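You operate a simulated robot arm through the tools that you are given. There is no shell and no other tool. Be economical: measure what you need, move in short steps, check, and stop when the job is done.

The job below is to be done with a simulated robot arm. You get a single attempt, and the scene is never put back.

## Task
Take the grey cell from the top of the brown cabinet and leave it in the green bowl.

Only the result counts: the job must be done as asked and must still hold three seconds after the hand-in. Knocking over, shifting, dropping, spilling or breaking anything else fails it.

## Robot
A 7-joint arm with a two-finger parallel gripper, fixed in place. Base frame: the origin is at the foot of the arm, x ahead of it, y to its left, z up; the work surface is at about z = 740. Units: mm, rad, N and s.
With the tool pointing down near the work surface it reaches from about 300 to 680 mm from the base axis. Its first joint turns from -1.152 to 1.152 rad. Payload 1.57 kg.
The tool frame sits at the grasp point between the pads (the TCP): z along the fingers, y along the line on which they close. The tips reach 30 mm beyond it. The gripper opens to 110 mm. The fingers are 24 mm wide and 12 mm thick; the gripper's body (48 by 112 mm) begins 78 mm behind the TCP.
Orientation is told as [roll, pitch, yaw] about the base's x, y, z axes, in that order, counted from this pose: with the fingers straight down and closing along the base's y, the tool's x points along the base's -x, its y along +y and its z along -z.

## Interface
- The arm moves only by the tool send_rows. Its argument "motion" is a list of rows, each a list of 7 numbers: the gripper command, from -1 (shut) to 1 (fully open), values between in proportion, then the shift along the tool's x, y, z in mm, then the turn, a rotation vector about the tool's x, y, z in degrees. In form: [[gripper, tx, ty, tz, wx, wy, wz], ...]. A call has 1 to 8 rows; each row is the pose to reach, as a shift and turn from the pose commanded when the call began, along the tool's axes at that moment. A row lasts 0.2 s, in which the tool goes at most 50 mm and 0.15 rad; a call with a longer step from one row to the next is refused whole, and so is a gripper value outside its range. Where a pose cannot be reached the arm comes as near as it can. A force on the tool above 40 N (or 10 N above the force at the start of the call, whichever is more), or a blocked arm, ends the call early, and 0.2 s more pass. Each finger travels about 108 mm/s and halts on what it meets, pressing with about 28 N; the grip force reading is that of the motor and also rises with nothing between the fingers. The clock runs only during rows and for 0.2 s after the last one: add rows that repeat a pose to give the fingers time. It gives the time, the measured TCP pose, the force on the tool (base axes), the opening and the grip force at its end, in the units of the frame above (readings bear some noise), and new pictures: "pictures" is both (left out), scene, wrist or none.
- Cameras (640 x 400 px; columns grow to the right, rows downward): "scene" is fixed at [170.5, -399.5, 1393.9]; the picture's right is [0.69, -0.73, 0.00], its down [-0.48, -0.45, -0.75] and it looks along [0.55, 0.52, -0.66] (base axes); focal length 347 px, centre (320, 200). "wrist" rides on the gripper at [70, 16, -141] in the tool frame; the picture's right is [-0.23, 0.97, 0.00], its down [-0.86, -0.20, -0.48] and it looks along [-0.47, -0.11, 0.88] (tool axes); focal length 222 px, centre (320, 200).
- measure_at(camera, pixels): there is no depth. For up to 12 entries [column, row, z] of the newest picture of that camera ("zoom" is the newest enlarged one), the place [x, y] in the base frame at which the ray of that pixel passes the height z, good to about 2 mm. The clock stands still meanwhile.
- inspect(camera, box): a new picture of the part [left, top, right, bottom] of that camera's present view, enlarged. The clock stands still meanwhile.
- job_done(): hands the job in; it is judged then, once.

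Work in short steps. Measure before you move; look again where a grasp or a placing could have gone wrong, and mend it. You have 60 turns and 200 pictures in all, those below and enlarged ones among them. Open the gripper and draw the arm clear of the work before you hand the job in, unless the task says otherwise; then end with one line.

The tools are called after ">>>" by a JSON object that holds its "op" and its "data". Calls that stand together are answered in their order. send_rows: Moves the arm, as the interface text tells. Its arguments: {"type":"object","properties":{"motion":{"type":"array"},"pictures":{"type":"string","enum":["both","scene","wrist","none"]}},"required":["motion"]} The other tools are called the same way: measure_at (camera, pixels) gives the place at which the rays of pixels pass given heights; inspect (camera, box) takes an enlarged picture of a part of a camera's view; job_done () hands the job in.

At the start:

```text
time_s: 0.0
ee_pos: [380.2, 191.5, 1018.8]
tcp_rot: [0.001, 0.0, 0.0]
ft_force: [-0.3, -0.3, 1.3]
opening: 110.0
grasp_force: 0.1
```

scene: 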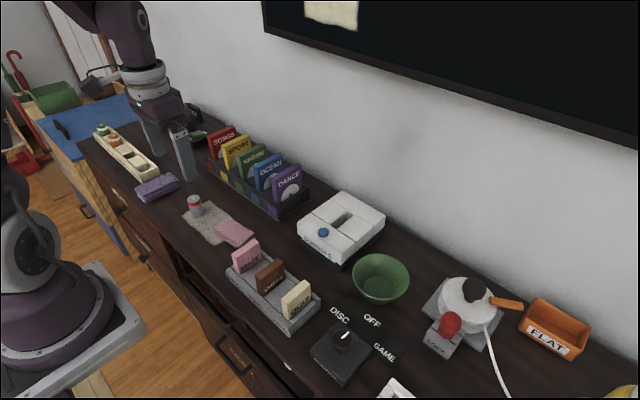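
wrist: 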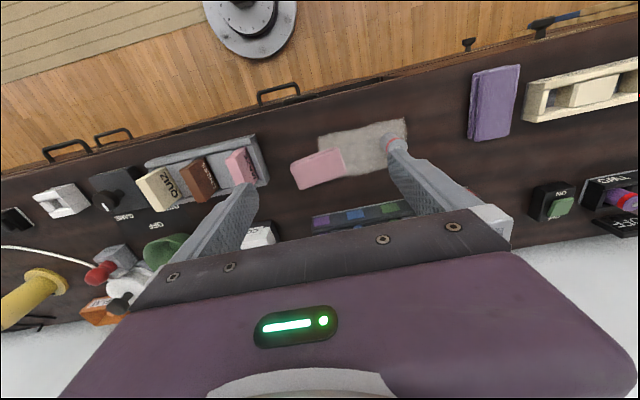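

I look closer at the small can-like thing near (195,205) in the scene and the bowl near (380,278).

>>> {"op": "inspect", "data": {"camera": "scene", "box": [140, 160, 300, 260]}}

>>> {"op": "inspect", "data": {"camera": "scene", "box": [300, 230, 620, 400]}}

>>> {"op": "inspect", "data": {"camera": "wrist", "box": [280, 90, 480, 215]}}

```text
4.00 times, centred on (220, 210) of scene
```

zoom: 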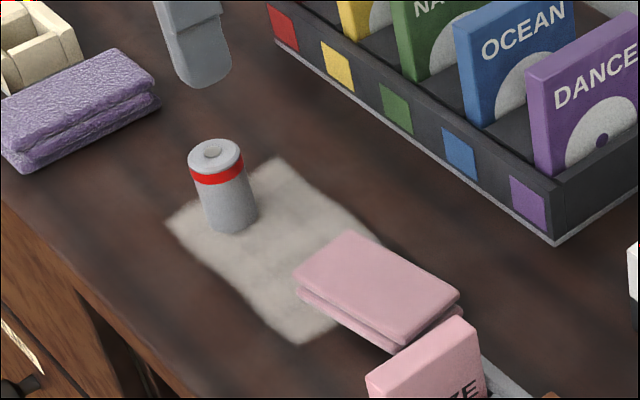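

```text
2.00 times, centred on (460, 315) of scene
```

zoom: 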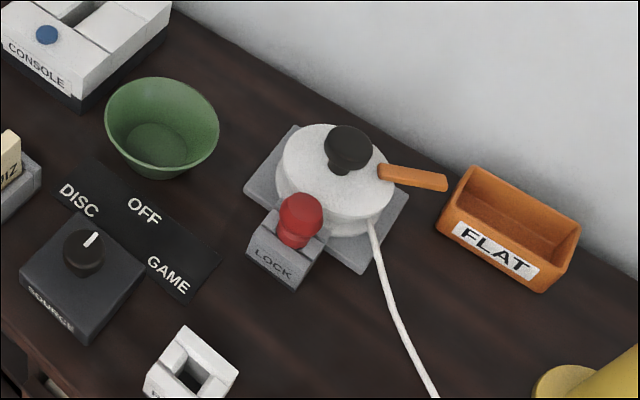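

```text
3.20 times, centred on (380, 152) of wrist
```

zoom: 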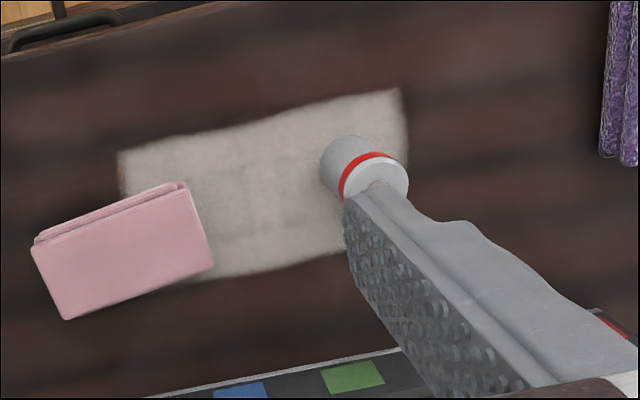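

The grey cell stands upright on the cloth (base about (198,214), top about (194,197)). I measure it and the bowl at likely heights.

>>> {"op": "measure_at", "data": {"camera": "scene", "pixels": [[198.5, 214.5, 742], [193.8, 197.5, 780], [193.8, 197.5, 790], [193.8, 197.5, 800], [381, 288, 745], [380, 303, 742], [353, 275, 790], [409, 281, 790], [381, 275, 790], [381, 275, 800], [383, 255, 790], [379, 292, 790]]}}

>>> {"op": "measure_at", "data": {"camera": "wrist", "pixels": [[398, 148, 780], [398, 148, 790], [387, 144, 742], [170, 250, 790]]}}

```text
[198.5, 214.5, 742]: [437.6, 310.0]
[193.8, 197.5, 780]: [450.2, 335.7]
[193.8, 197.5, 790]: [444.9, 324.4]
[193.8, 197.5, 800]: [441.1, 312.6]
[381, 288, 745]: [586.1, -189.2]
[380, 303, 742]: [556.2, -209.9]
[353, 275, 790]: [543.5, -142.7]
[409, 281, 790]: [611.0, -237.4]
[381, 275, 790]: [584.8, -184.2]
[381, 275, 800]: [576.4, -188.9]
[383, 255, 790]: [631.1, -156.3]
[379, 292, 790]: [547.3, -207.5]
```

```text
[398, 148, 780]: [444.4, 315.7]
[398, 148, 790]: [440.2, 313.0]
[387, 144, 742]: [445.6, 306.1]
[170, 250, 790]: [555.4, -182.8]
```

The cell is at about (441, 312), top about 797; the bowl centre is at about (580, -187). I move above the cell and half-close the gripper to about 75 mm.

>>> {"op": "send_rows", "data": {"motion": [[0.36, -12, 24, 28, 0, 0, 0], [0.36, -24, 48, 56, 0, 0, 0], [0.36, -36, 72, 84, 0, 0, 0], [0.36, -49, 97, 112, 0, 0, 0], [0.36, -61, 121, 139, 0, 0, 0], [0.36, -61, 121, 139, 0, 0, 0]]}}

```text
time_s: 1.4
ee_pos: [441.2, 311.2, 882.1]
tcp_rot: [0.0, 0.0, 0.0]
ft_force: [-0.2, -0.6, 0.1]
opening: 74.8
grasp_force: 0.1
```

scene: 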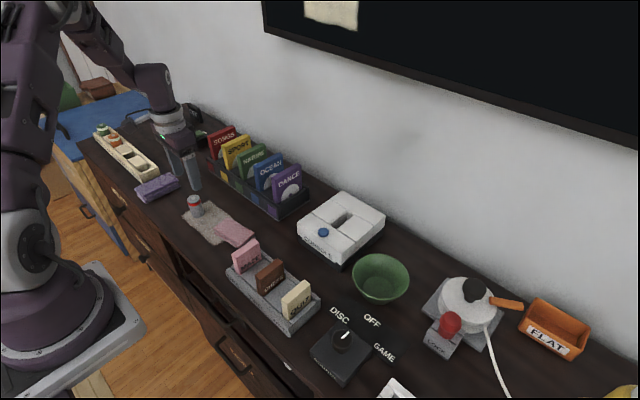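
wrist: 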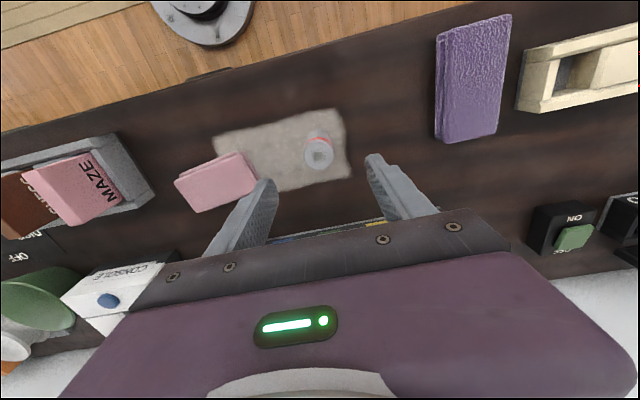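

The cell's top now shows at about (319,153) in the wrist view; I enlarge to find its centre and check clearances.

>>> {"op": "inspect", "data": {"camera": "wrist", "box": [240, 100, 400, 200]}}

>>> {"op": "measure_at", "data": {"camera": "wrist", "pixels": [[319, 153, 785], [319, 153, 795], [319, 153, 805], [436, 135, 745], [436, 135, 765], [254, 175, 755], [240, 152, 755], [315, 133, 742]]}}

```text
4.00 times, centred on (320, 150) of wrist
```

zoom: 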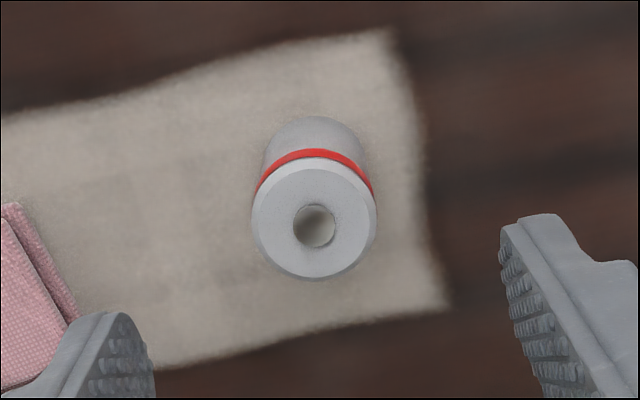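

```text
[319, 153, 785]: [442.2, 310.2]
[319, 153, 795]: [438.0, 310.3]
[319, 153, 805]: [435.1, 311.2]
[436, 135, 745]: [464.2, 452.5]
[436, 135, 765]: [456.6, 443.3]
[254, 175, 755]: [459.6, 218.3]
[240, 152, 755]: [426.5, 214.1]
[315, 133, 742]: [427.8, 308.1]
```

The cell axis is at about (440, 310.5), close to the tool, and neighbours are over 90 mm off. I descend to TCP z about 790.

>>> {"op": "send_rows", "data": {"motion": [[0.36, 1, -0.5, 30, 0, 0, 0], [0.36, 1, -0.5, 60, 0, 0, 0], [0.36, 1, -0.5, 80, 0, 0, 0], [0.36, 1, -0.5, 91, 0, 0, 0], [0.36, 1, -0.5, 91, 0, 0, 0]]}}

```text
time_s: 2.6
ee_pos: [440.3, 312.9, 789.7]
tcp_rot: [0.002, 0.001, 0.0]
ft_force: [-0.3, 0.3, -0.5]
opening: 74.9
grasp_force: 0.0
```

scene: 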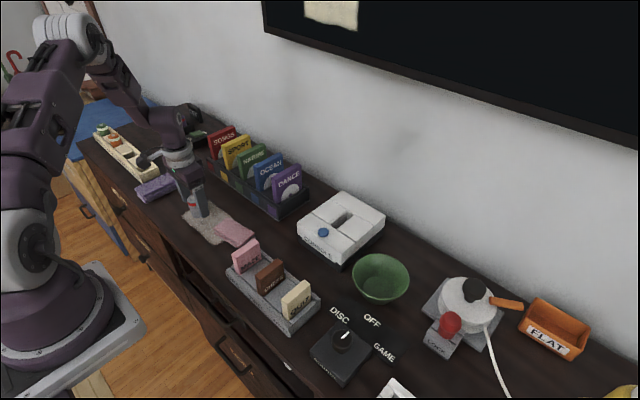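
wrist: 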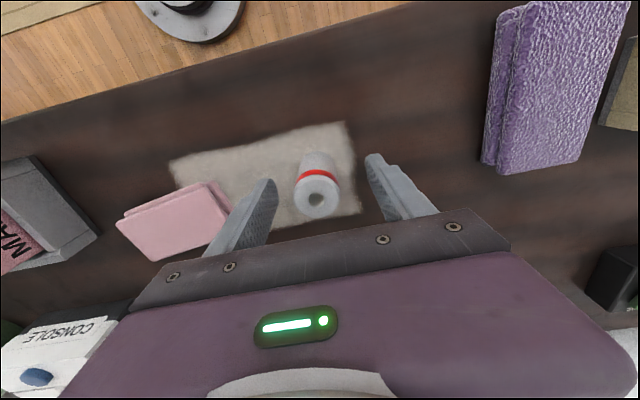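

The cell stands between the pads, its top at about (317,198). I check its alignment once more before closing.

>>> {"op": "measure_at", "data": {"camera": "wrist", "pixels": [[317, 198, 790], [317, 198, 797], [317, 198, 805]]}}

>>> {"op": "inspect", "data": {"camera": "wrist", "box": [240, 140, 400, 240]}}

>>> {"op": "inspect", "data": {"camera": "scene", "box": [150, 165, 246, 225]}}

```text
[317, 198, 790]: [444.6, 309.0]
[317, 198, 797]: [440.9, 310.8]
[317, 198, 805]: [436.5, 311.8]
```

```text
4.00 times, centred on (320, 190) of wrist
```

zoom: 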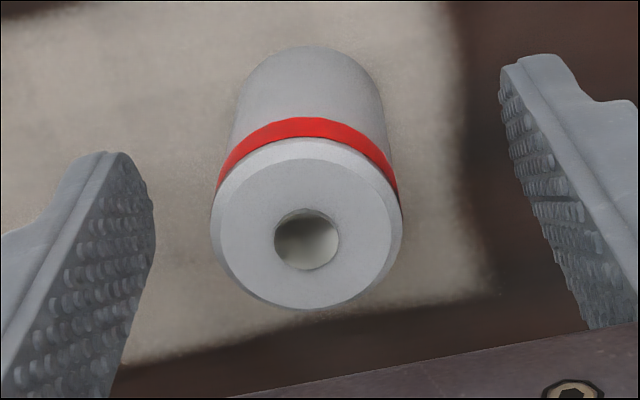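

```text
6.67 times, centred on (198, 195) of scene
```

zoom: 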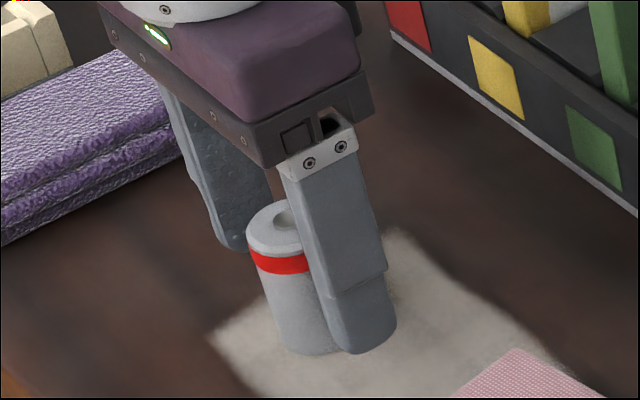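

Alignment is good. I close the gripper on the cell with time to settle.

>>> {"op": "send_rows", "data": {"motion": [[0, 0, 0, 0, 0, 0, 0], [-0.5, 0, 0, 0, 0, 0, 0], [-1, 0, 0, 0, 0, 0, 0], [-1, 0, 0, 0, 0, 0, 0], [-1, 0, 0, 0, 0, 0, 0]], "pictures": "wrist"}}

```text
time_s: 3.8
ee_pos: [439.7, 313.2, 790.1]
tcp_rot: [0.002, -0.001, 0.001]
ft_force: [-0.5, -0.5, 0.4]
opening: 32.0
grasp_force: 27.6
```

wrist: 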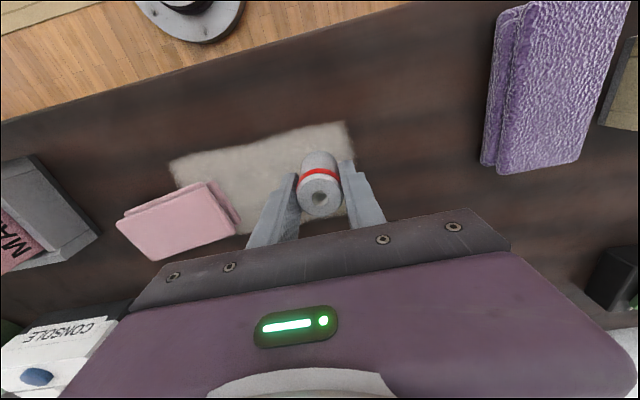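

The grip holds at 32 mm opening and 27.6 N. I lift straight up about 160 mm.

>>> {"op": "send_rows", "data": {"motion": [[-1, 0, 0, -15, 0, 0, 0], [-1, 0, 0, -45, 0, 0, 0], [-1, 0, 0, -80, 0, 0, 0], [-1, 0, 0, -120, 0, 0, 0], [-1, 0, 0, -160, 0, 0, 0], [-1, 0, 0, -160, 0, 0, 0]]}}

```text
time_s: 5.2
ee_pos: [440.6, 313.7, 950.2]
tcp_rot: [0.0, -0.001, 0.001]
ft_force: [-0.1, -0.5, -0.1]
opening: 0.0
grasp_force: 21.5
```

scene: 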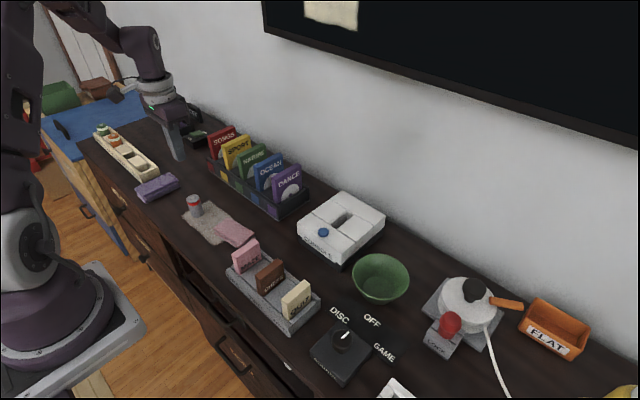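
wrist: 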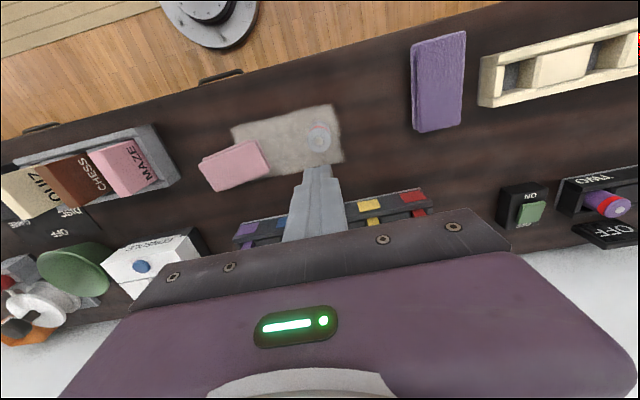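

The gripper shut to 0: the cell slipped out and still stands on the cloth near (319,138) of the wrist view. I look closely at where it stands.

>>> {"op": "inspect", "data": {"camera": "wrist", "box": [272, 100, 368, 160]}}

>>> {"op": "inspect", "data": {"camera": "scene", "box": [164, 180, 228, 220]}}

```text
6.67 times, centred on (320, 130) of wrist
```

zoom: 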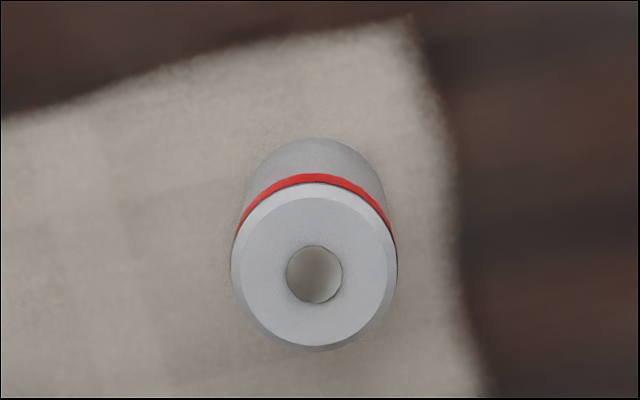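

```text
10.00 times, centred on (196, 200) of scene
```

zoom: 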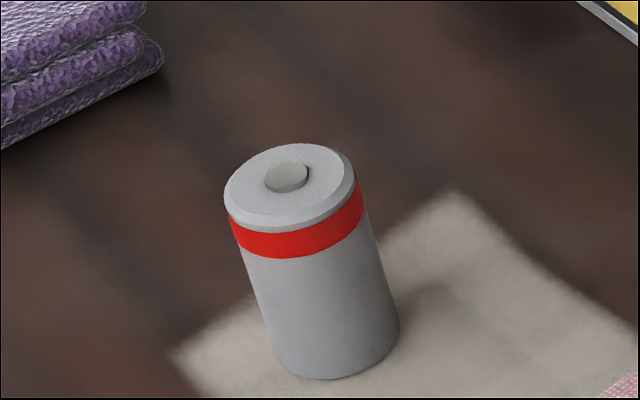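

I triangulate the top and base of the cell from both cameras.

>>> {"op": "measure_at", "data": {"camera": "scene", "pixels": [[197.6, 213.5, 742], [192.9, 198.8, 785], [192.9, 198.8, 790], [192.9, 198.8, 795], [192.9, 198.8, 800]]}}

>>> {"op": "measure_at", "data": {"camera": "wrist", "pixels": [[319.2, 140.2, 785], [319.2, 140.2, 790], [319.2, 140.2, 795], [319.2, 140.2, 800], [319.2, 130, 742]]}}

```text
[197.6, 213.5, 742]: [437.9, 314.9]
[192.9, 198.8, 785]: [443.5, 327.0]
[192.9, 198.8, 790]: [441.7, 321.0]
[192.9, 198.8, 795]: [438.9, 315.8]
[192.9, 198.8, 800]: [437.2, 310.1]
```

```text
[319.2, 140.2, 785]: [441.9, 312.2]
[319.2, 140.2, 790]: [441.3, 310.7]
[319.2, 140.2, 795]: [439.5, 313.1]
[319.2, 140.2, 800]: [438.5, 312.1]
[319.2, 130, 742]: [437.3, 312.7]
```

The cell stands unmoved at (438.5, 312.5), 742 to 797 high, so the hold near its top was too weak. I open and go back down for a deeper grasp, at TCP z about 776.

>>> {"op": "send_rows", "data": {"motion": [[0.36, 2, -1, 0, 0, 0, 0], [0.36, 2, -1, 0, 0, 0, 0], [0.36, 2, -1, 30, 0, 0, 0], [0.36, 2, -1, 70, 0, 0, 0], [0.36, 2, -1, 110, 0, 0, 0], [0.36, 2, -1, 145, 0, 0, 0], [0.36, 2, -1, 165, 0, 0, 0], [0.36, 2, -1, 174, 0, 0, 0]]}}

```text
time_s: 7.0
ee_pos: [440.0, 314.2, 773.8]
tcp_rot: [0.0, -0.001, 0.0]
ft_force: [1.4, -0.1, 0.2]
opening: 74.9
grasp_force: 0.0
```

scene: 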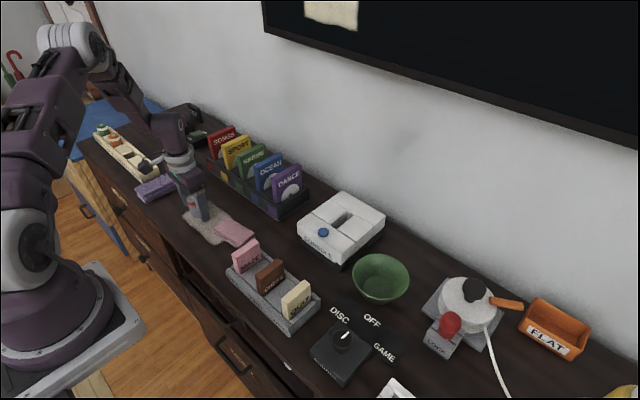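
wrist: 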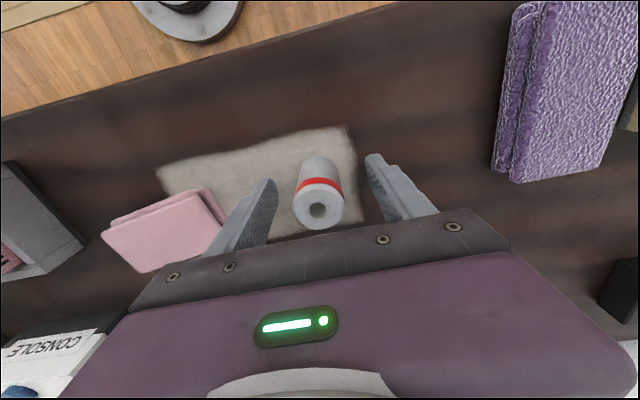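

The pads straddle the cell with no contact force. I close and lift only a few millimetres, slowly, to test the hold.

>>> {"op": "send_rows", "data": {"motion": [[-1, 0, 0, 0, 0, 0, 0], [-1, 0, 0, 0, 0, 0, 0], [-1, 0, 0, 0, 0, 0, 0], [-1, 0, 0, 0, 0, 0, 0], [-1, 0, 0, -2, 0, 0, 0], [-1, 0, 0, -4, 0, 0, 0], [-1, 0, 0, -7, 0, 0, 0], [-1, 0, 0, -10, 0, 0, 0]]}}

>>> {"op": "inspect", "data": {"camera": "scene", "box": [116, 145, 228, 215]}}

```text
time_s: 8.8
ee_pos: [439.2, 312.1, 785.8]
tcp_rot: [0.0, 0.0, -0.001]
ft_force: [0.3, -0.4, -1.0]
opening: 32.0
grasp_force: 28.2
```

scene: 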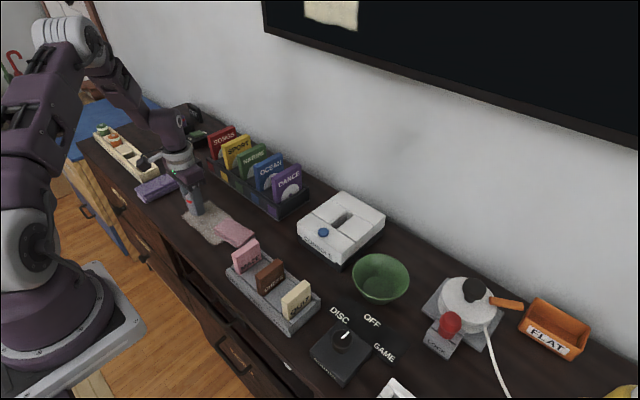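
wrist: 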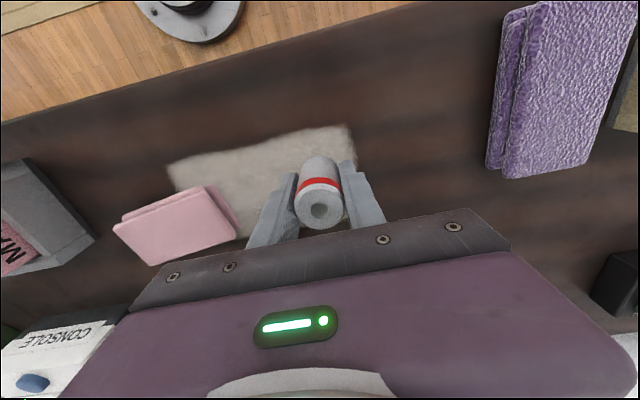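

```text
5.71 times, centred on (172, 180) of scene
```

zoom: 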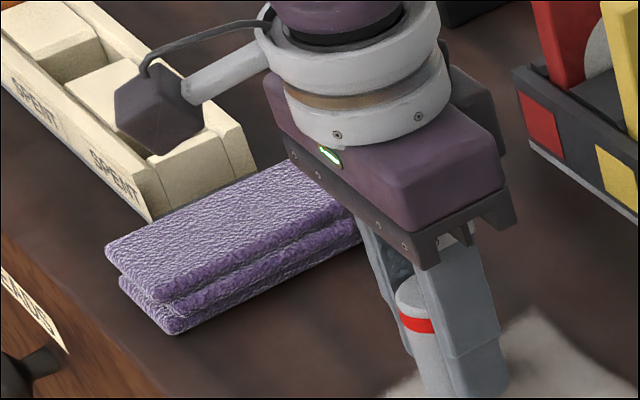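

The top stays at about (319,210) in the wrist view while the hand rose about 10 mm, so the cell rises with it. I keep lifting slowly.

>>> {"op": "send_rows", "data": {"motion": [[-1, 0, 0, -3, 0, 0, 0], [-1, 0, 0, -7, 0, 0, 0], [-1, 0, 0, -12, 0, 0, 0], [-1, 0, 0, -18, 0, 0, 0], [-1, 0, 0, -24, 0, 0, 0], [-1, 0, 0, -30, 0, 0, 0]]}}

>>> {"op": "inspect", "data": {"camera": "scene", "box": [148, 165, 244, 225]}}

```text
time_s: 10.2
ee_pos: [440.4, 311.6, 814.2]
tcp_rot: [0.0, 0.001, 0.001]
ft_force: [0.5, 0.2, -0.9]
opening: 32.0
grasp_force: 28.0
```

scene: 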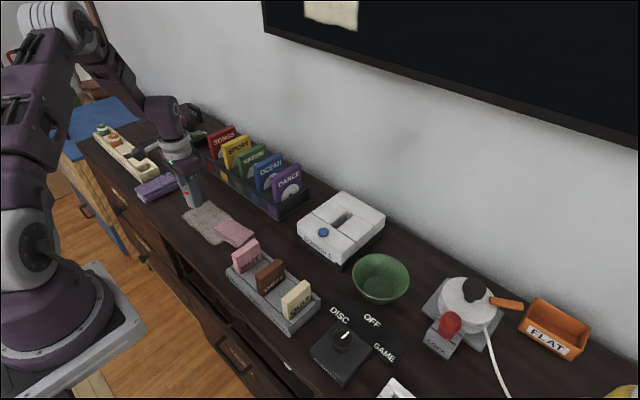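
wrist: 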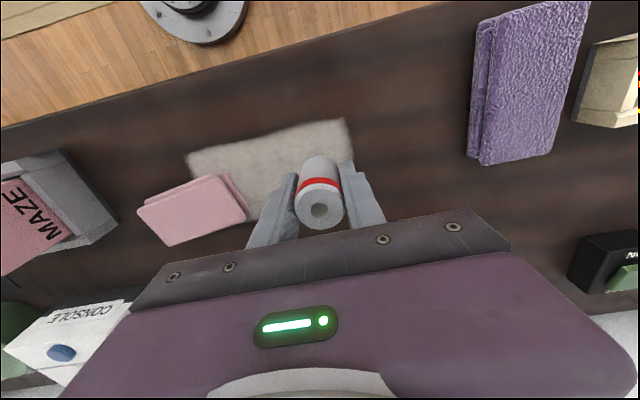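

```text
6.67 times, centred on (196, 195) of scene
```

zoom: 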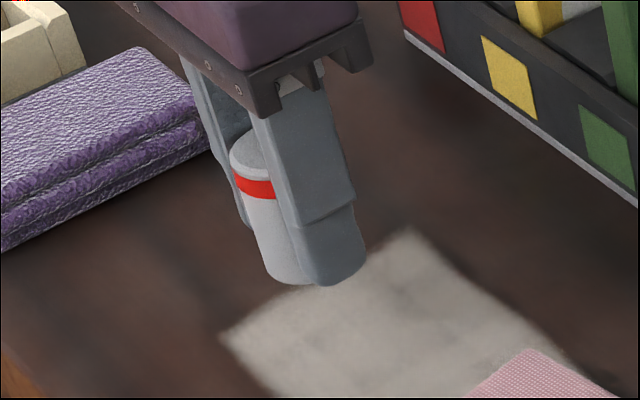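

The cell hangs clear of the cloth, held deep between the pads. I raise it gently to about z 930.

>>> {"op": "send_rows", "data": {"motion": [[-1, 0, 0, -5, 0, 0, 0], [-1, 0, 0, -15, 0, 0, 0], [-1, 0, 0, -30, 0, 0, 0], [-1, 0, 0, -48, 0, 0, 0], [-1, 0, 0, -68, 0, 0, 0], [-1, 0, 0, -88, 0, 0, 0], [-1, 0, 0, -105, 0, 0, 0], [-1, 0, 0, -115, 0, 0, 0]], "pictures": "wrist"}}

```text
time_s: 12.0
ee_pos: [438.7, 310.7, 930.3]
tcp_rot: [0.001, -0.001, 0.0]
ft_force: [-0.3, -0.7, -1.0]
opening: 31.7
grasp_force: 28.1
```

wrist: 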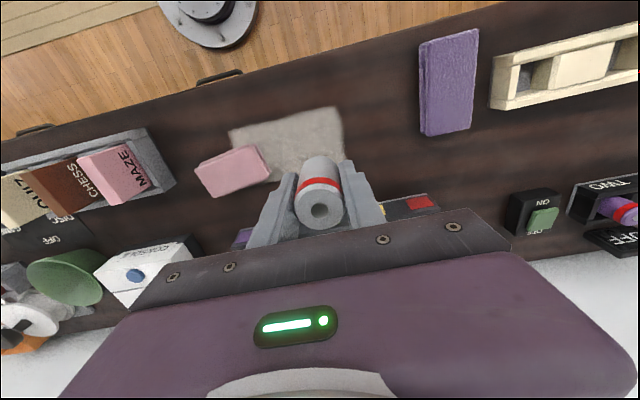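

Still held (31.7 mm). I carry it level toward the bowl, first half of the way.

>>> {"op": "send_rows", "data": {"motion": [[-1, -2, -8, 0, 0, 0, 0], [-1, -8, -30, 0, 0, 0, 0], [-1, -17, -62, 0, 0, 0, 0], [-1, -27, -98, 0, 0, 0, 0], [-1, -37, -135, 0, 0, 0, 0], [-1, -47, -172, 0, 0, 0, 0], [-1, -55, -200, 0, 0, 0, 0], [-1, -60, -215, 0, 0, 0, 0]], "pictures": "wrist"}}

```text
time_s: 13.8
ee_pos: [498.9, 96.8, 929.3]
tcp_rot: [0.0, -0.001, 0.001]
ft_force: [0.5, -0.4, -0.6]
opening: 32.1
grasp_force: 28.2
```

wrist: 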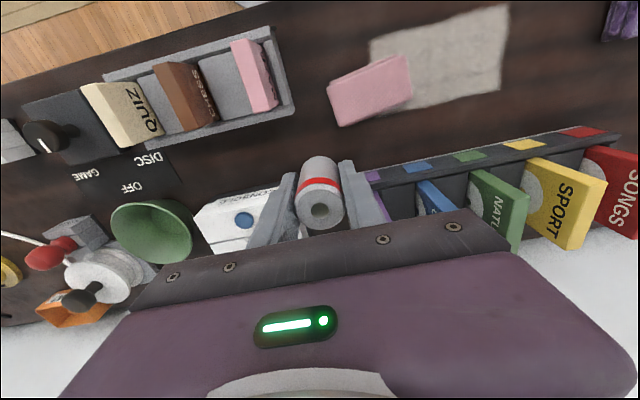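

Still held. I go on toward the bowl; it is visible at (152,232).

>>> {"op": "send_rows", "data": {"motion": [[-1, -3, -10, 0, 0, 0, 0], [-1, -10, -36, 0, 0, 0, 0], [-1, -20, -72, 0, 0, 0, 0], [-1, -32, -112, 0, 0, 0, 0], [-1, -44, -152, 0, 0, 0, 0], [-1, -54, -190, 0, 0, 0, 0], [-1, -62, -218, 0, 0, 0, 0], [-1, -68, -235, 0, 0, 0, 0]]}}

```text
time_s: 15.6
ee_pos: [568.1, -138.3, 928.3]
tcp_rot: [-0.001, 0.0, 0.003]
ft_force: [0.0, 0.1, -1.6]
opening: 32.0
grasp_force: 27.9
```

scene: 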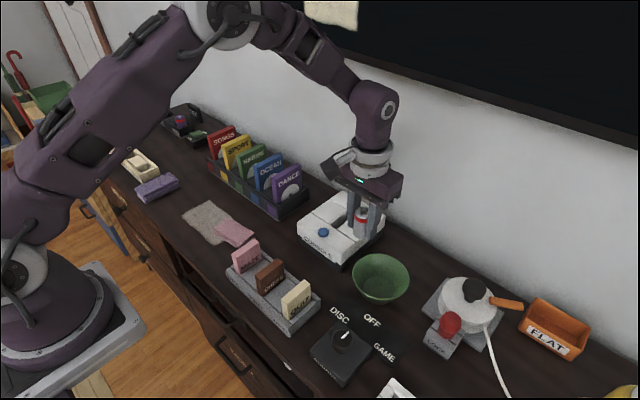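
wrist: 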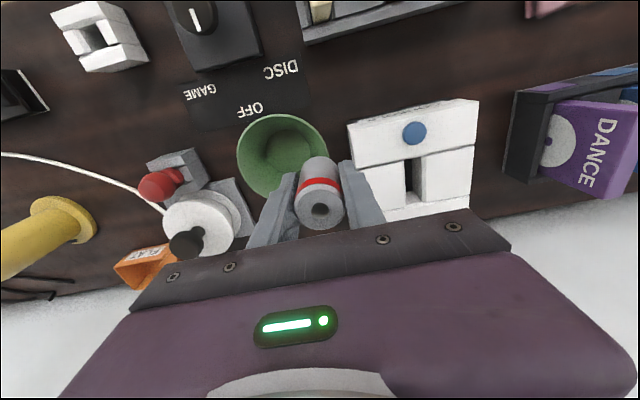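

The bowl is in the wrist view around (283,152). I enlarge and measure its rim from both cameras.

>>> {"op": "inspect", "data": {"camera": "wrist", "box": [216, 95, 344, 175]}}

>>> {"op": "inspect", "data": {"camera": "scene", "box": [316, 235, 444, 315]}}

```text
5.00 times, centred on (280, 135) of wrist
```

zoom: 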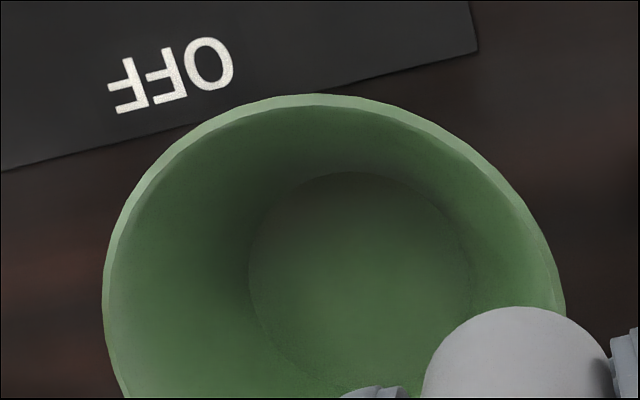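

```text
5.00 times, centred on (380, 275) of scene
```

zoom: 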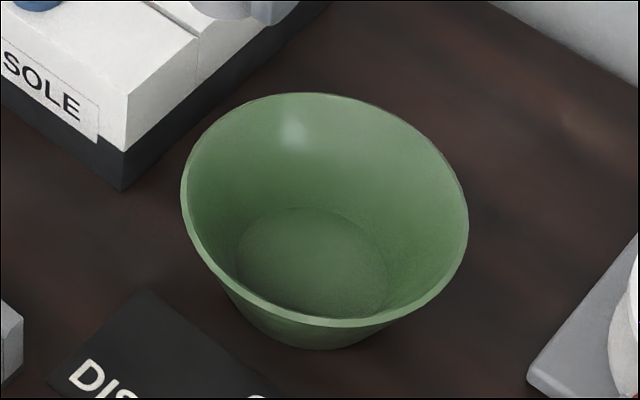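

Floor centre shows at about (378.4,287.4) in the scene and (288,151) in the wrist view. I measure these and the rim edges.

>>> {"op": "measure_at", "data": {"camera": "scene", "pixels": [[378.4, 287.4, 742], [378.4, 287.4, 748], [378.4, 287.4, 754], [352.2, 273, 800], [409.6, 280, 800], [376, 253.6, 800], [386, 300.4, 800]]}}

>>> {"op": "measure_at", "data": {"camera": "wrist", "pixels": [[288, 151, 742], [288, 151, 748], [288, 151, 754], [236.5, 152, 800], [329, 156, 800]]}}

```text
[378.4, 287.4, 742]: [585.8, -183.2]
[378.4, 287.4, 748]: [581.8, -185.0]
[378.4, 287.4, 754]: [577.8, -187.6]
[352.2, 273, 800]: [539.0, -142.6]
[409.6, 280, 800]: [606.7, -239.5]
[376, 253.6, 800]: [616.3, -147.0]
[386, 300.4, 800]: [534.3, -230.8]
```

```text
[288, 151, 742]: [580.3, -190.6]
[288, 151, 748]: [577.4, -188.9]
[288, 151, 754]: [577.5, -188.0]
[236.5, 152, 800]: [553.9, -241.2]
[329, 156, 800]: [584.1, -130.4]
```

Bowl centre is about (577,-188), rim about z 800, floor radius about 37. I centre over it and descend to z 850.

>>> {"op": "send_rows", "data": {"motion": [[-1, -2, -8, 0, 0, 0, 0], [-1, -5, -25, 0, 0, 0, 0], [-1, -8, -42, 0, 0, 0, 0], [-1, -9, -50, 0, 0, 0, 0], [-1, -9, -50, 15, 0, 0, 0], [-1, -9, -50, 38, 0, 0, 0], [-1, -9, -50, 55, 0, 0, 0], [-1, -9, -50, 60, 0, 0, 0]]}}

>>> {"op": "inspect", "data": {"camera": "scene", "box": [300, 185, 460, 285]}}

```text
time_s: 17.4
ee_pos: [576.6, -187.8, 870.3]
tcp_rot: [0.0, -0.002, 0.001]
ft_force: [0.5, 0.0, -0.6]
opening: 31.9
grasp_force: 27.5
```

scene: 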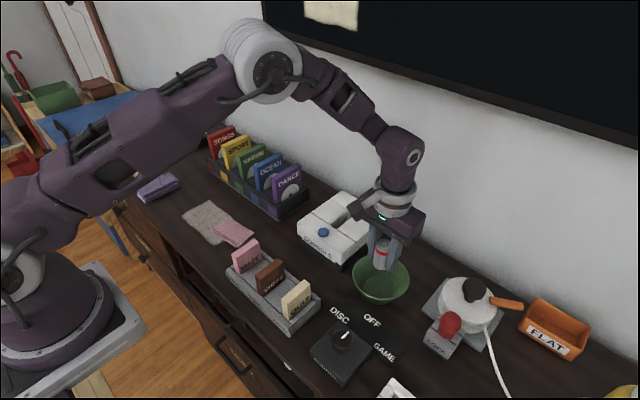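
wrist: 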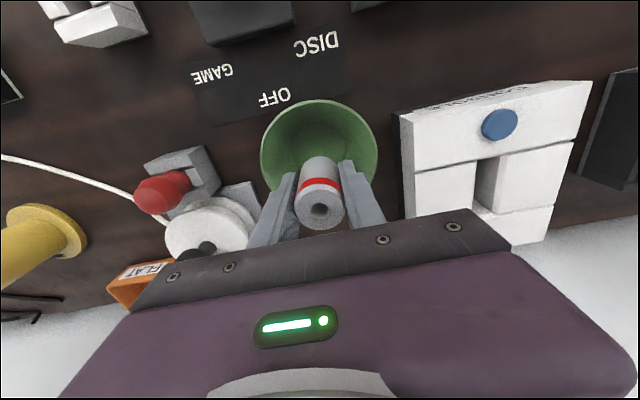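

```text
4.00 times, centred on (380, 235) of scene
```

zoom: 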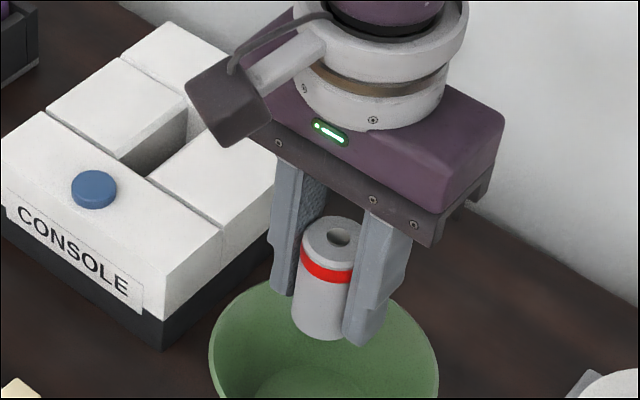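

Centred over the bowl. I descend slowly to z about 791, with the cell just above the bowl's floor.

>>> {"op": "send_rows", "data": {"motion": [[-1, 0, 0, 10, 0, 0, 0], [-1, 0, 0, 28, 0, 0, 0], [-1, 0, 0, 46, 0, 0, 0], [-1, 0, 0, 62, 0, 0, 0], [-1, 0, 0, 73, 0, 0, 0], [-1, 0, 0, 79, 0, 0, 0], [-1, 0, 0, 79, 0, 0, 0]]}}

>>> {"op": "inspect", "data": {"camera": "scene", "box": [300, 205, 460, 305]}}

```text
time_s: 19.0
ee_pos: [575.4, -190.6, 792.6]
tcp_rot: [0.0, 0.001, 0.001]
ft_force: [-0.5, 0.1, -1.0]
opening: 32.0
grasp_force: 28.1
```

scene: 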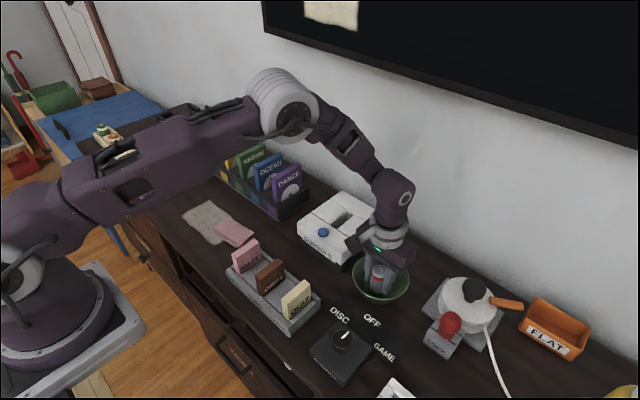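
wrist: 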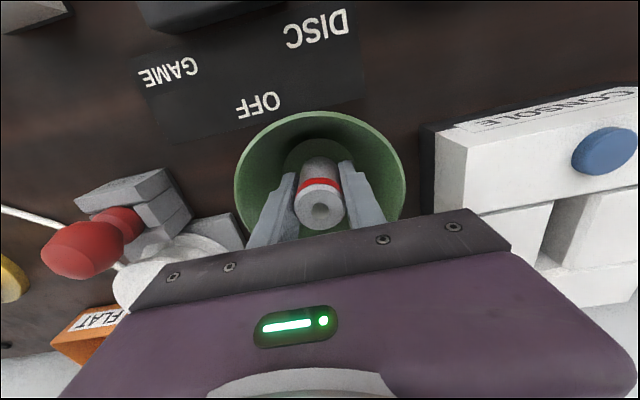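

```text
4.00 times, centred on (380, 255) of scene
```

zoom: 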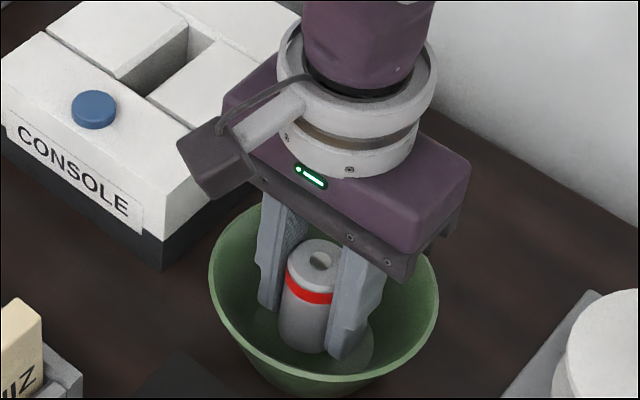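

No contact, well centred within the bowl. I lower 6 mm more and open just to about 44 mm to release the cell.

>>> {"op": "send_rows", "data": {"motion": [[-1, -1, 1, 3, 0, 0, 0], [-1, -1, 1, 6, 0, 0, 0], [-1, -1, 1, 6, 0, 0, 0], [-0.35, -1, 1, 6, 0, 0, 0], [-0.2, -1, 1, 6, 0, 0, 0], [-0.2, -1, 1, 6, 0, 0, 0], [-0.2, -1, 1, 6, 0, 0, 0]]}}

>>> {"op": "inspect", "data": {"camera": "scene", "box": [300, 205, 460, 305]}}

```text
time_s: 20.6
ee_pos: [576.9, -187.6, 785.8]
tcp_rot: [0.002, 0.001, 0.0]
ft_force: [0.8, -3.1, 2.2]
opening: 42.4
grasp_force: 0.1
```

scene: 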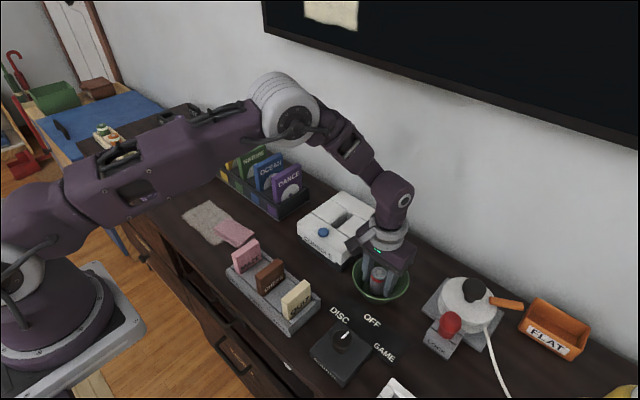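
wrist: 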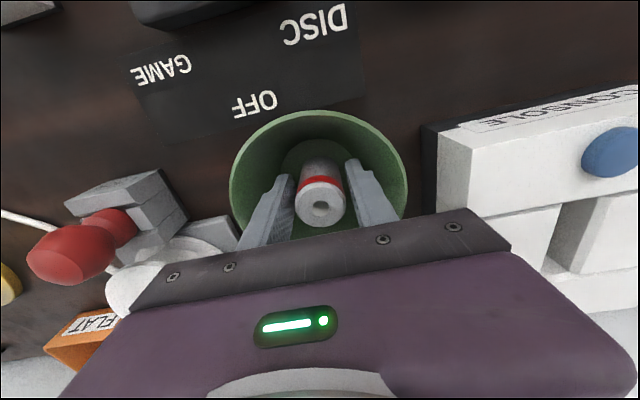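

```text
4.00 times, centred on (380, 255) of scene
```

zoom: 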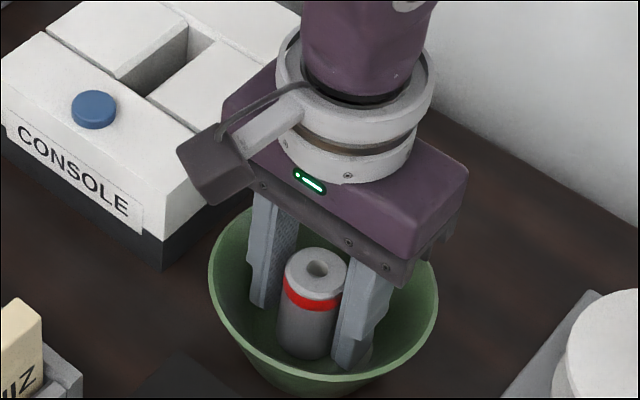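

The cell is free and standing on the bowl's floor; a small side force (-3 N) hints a finger touches the bowl wall. I narrow slightly and draw straight up.

>>> {"op": "send_rows", "data": {"motion": [[-0.28, 0, 0, 0, 0, 0, 0], [-0.28, 0, 0, -4, 0, 0, 0], [-0.28, 0, 0, -12, 0, 0, 0], [-0.28, 0, 0, -25, 0, 0, 0], [-0.28, 0, 0, -45, 0, 0, 0], [-0.28, 0, 0, -75, 0, 0, 0], [-0.28, 0, 0, -110, 0, 0, 0], [-0.28, 0, 0, -150, 0, 0, 0]]}}

>>> {"op": "inspect", "data": {"camera": "scene", "box": [300, 225, 460, 325]}}

```text
time_s: 22.4
ee_pos: [577.6, -188.1, 936.3]
tcp_rot: [-0.001, 0.001, 0.0]
ft_force: [-0.2, 0.2, -0.9]
opening: 39.7
grasp_force: 0.0
```

scene: 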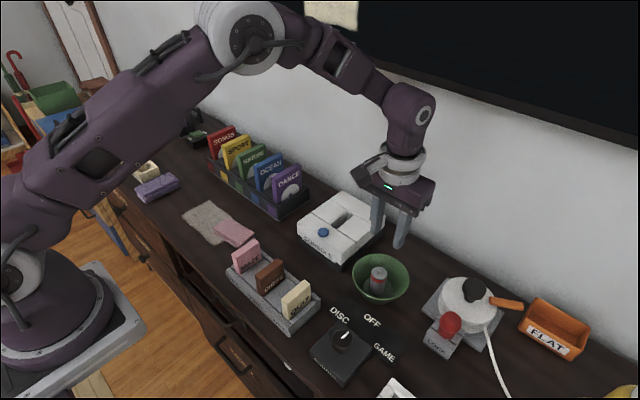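
wrist: 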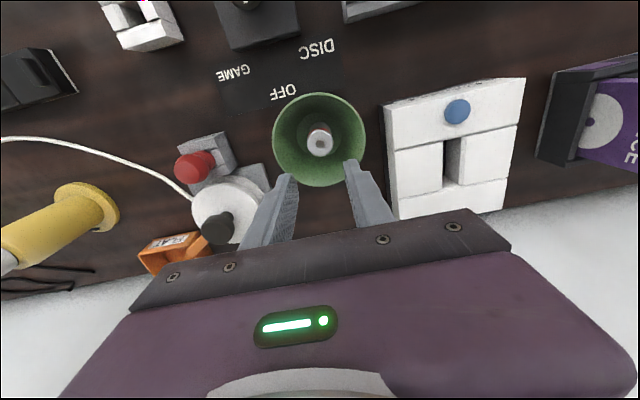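

```text
4.00 times, centred on (380, 275) of scene
```

zoom: 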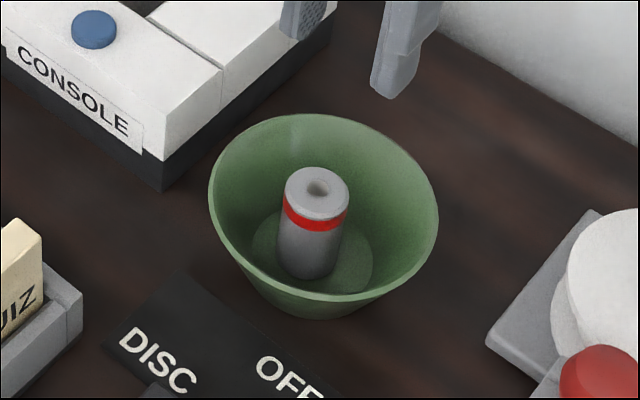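

The cell stands in the bowl, the bowl and neighbours unmoved. I open the gripper fully and draw the arm back clear.

>>> {"op": "send_rows", "data": {"motion": [[1, 0, 0, -30, 0, 0, 0], [1, 30, 20, -50, 0, 0, 0], [1, 60, 50, -60, 0, 0, 0], [1, 90, 80, -70, 0, 0, 0], [1, 120, 110, -80, 0, 0, 0], [1, 120, 110, -80, 0, 0, 0]]}}

```text
time_s: 23.8
ee_pos: [451.5, -78.2, 1017.2]
tcp_rot: [0.002, -0.001, 0.001]
ft_force: [-0.9, 0.4, -0.6]
opening: 110.0
grasp_force: 0.0
```

scene: 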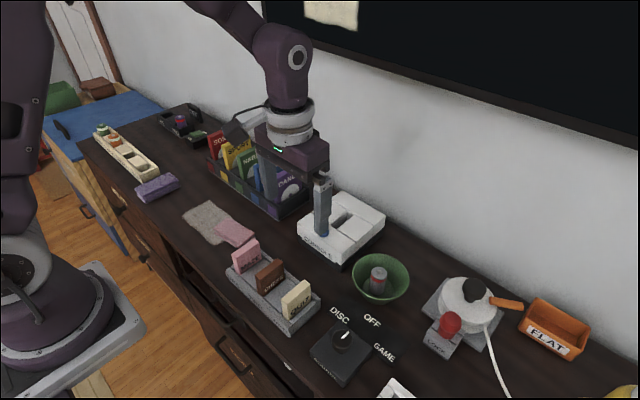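
wrist: 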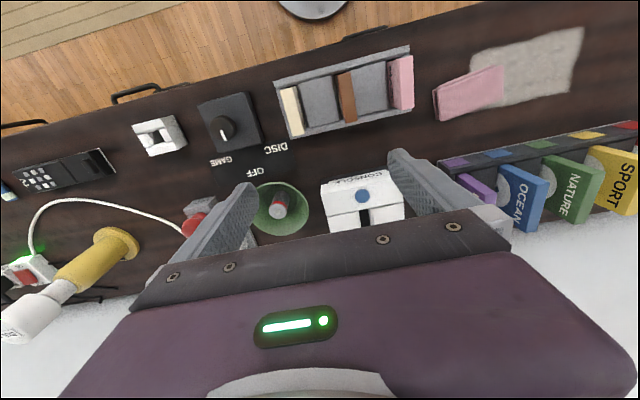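

The arm is clear, the gripper is open and the cell rests in the bowl, so I hand in.

>>> {"op": "job_done", "data": {}}

```text
The job is handed in.
```

The grey cell is standing upright in the green bowl. It slipped from the first grasp and stayed standing on the cloth, so I took it again lower down. Nothing else looks moved in the final pictures.
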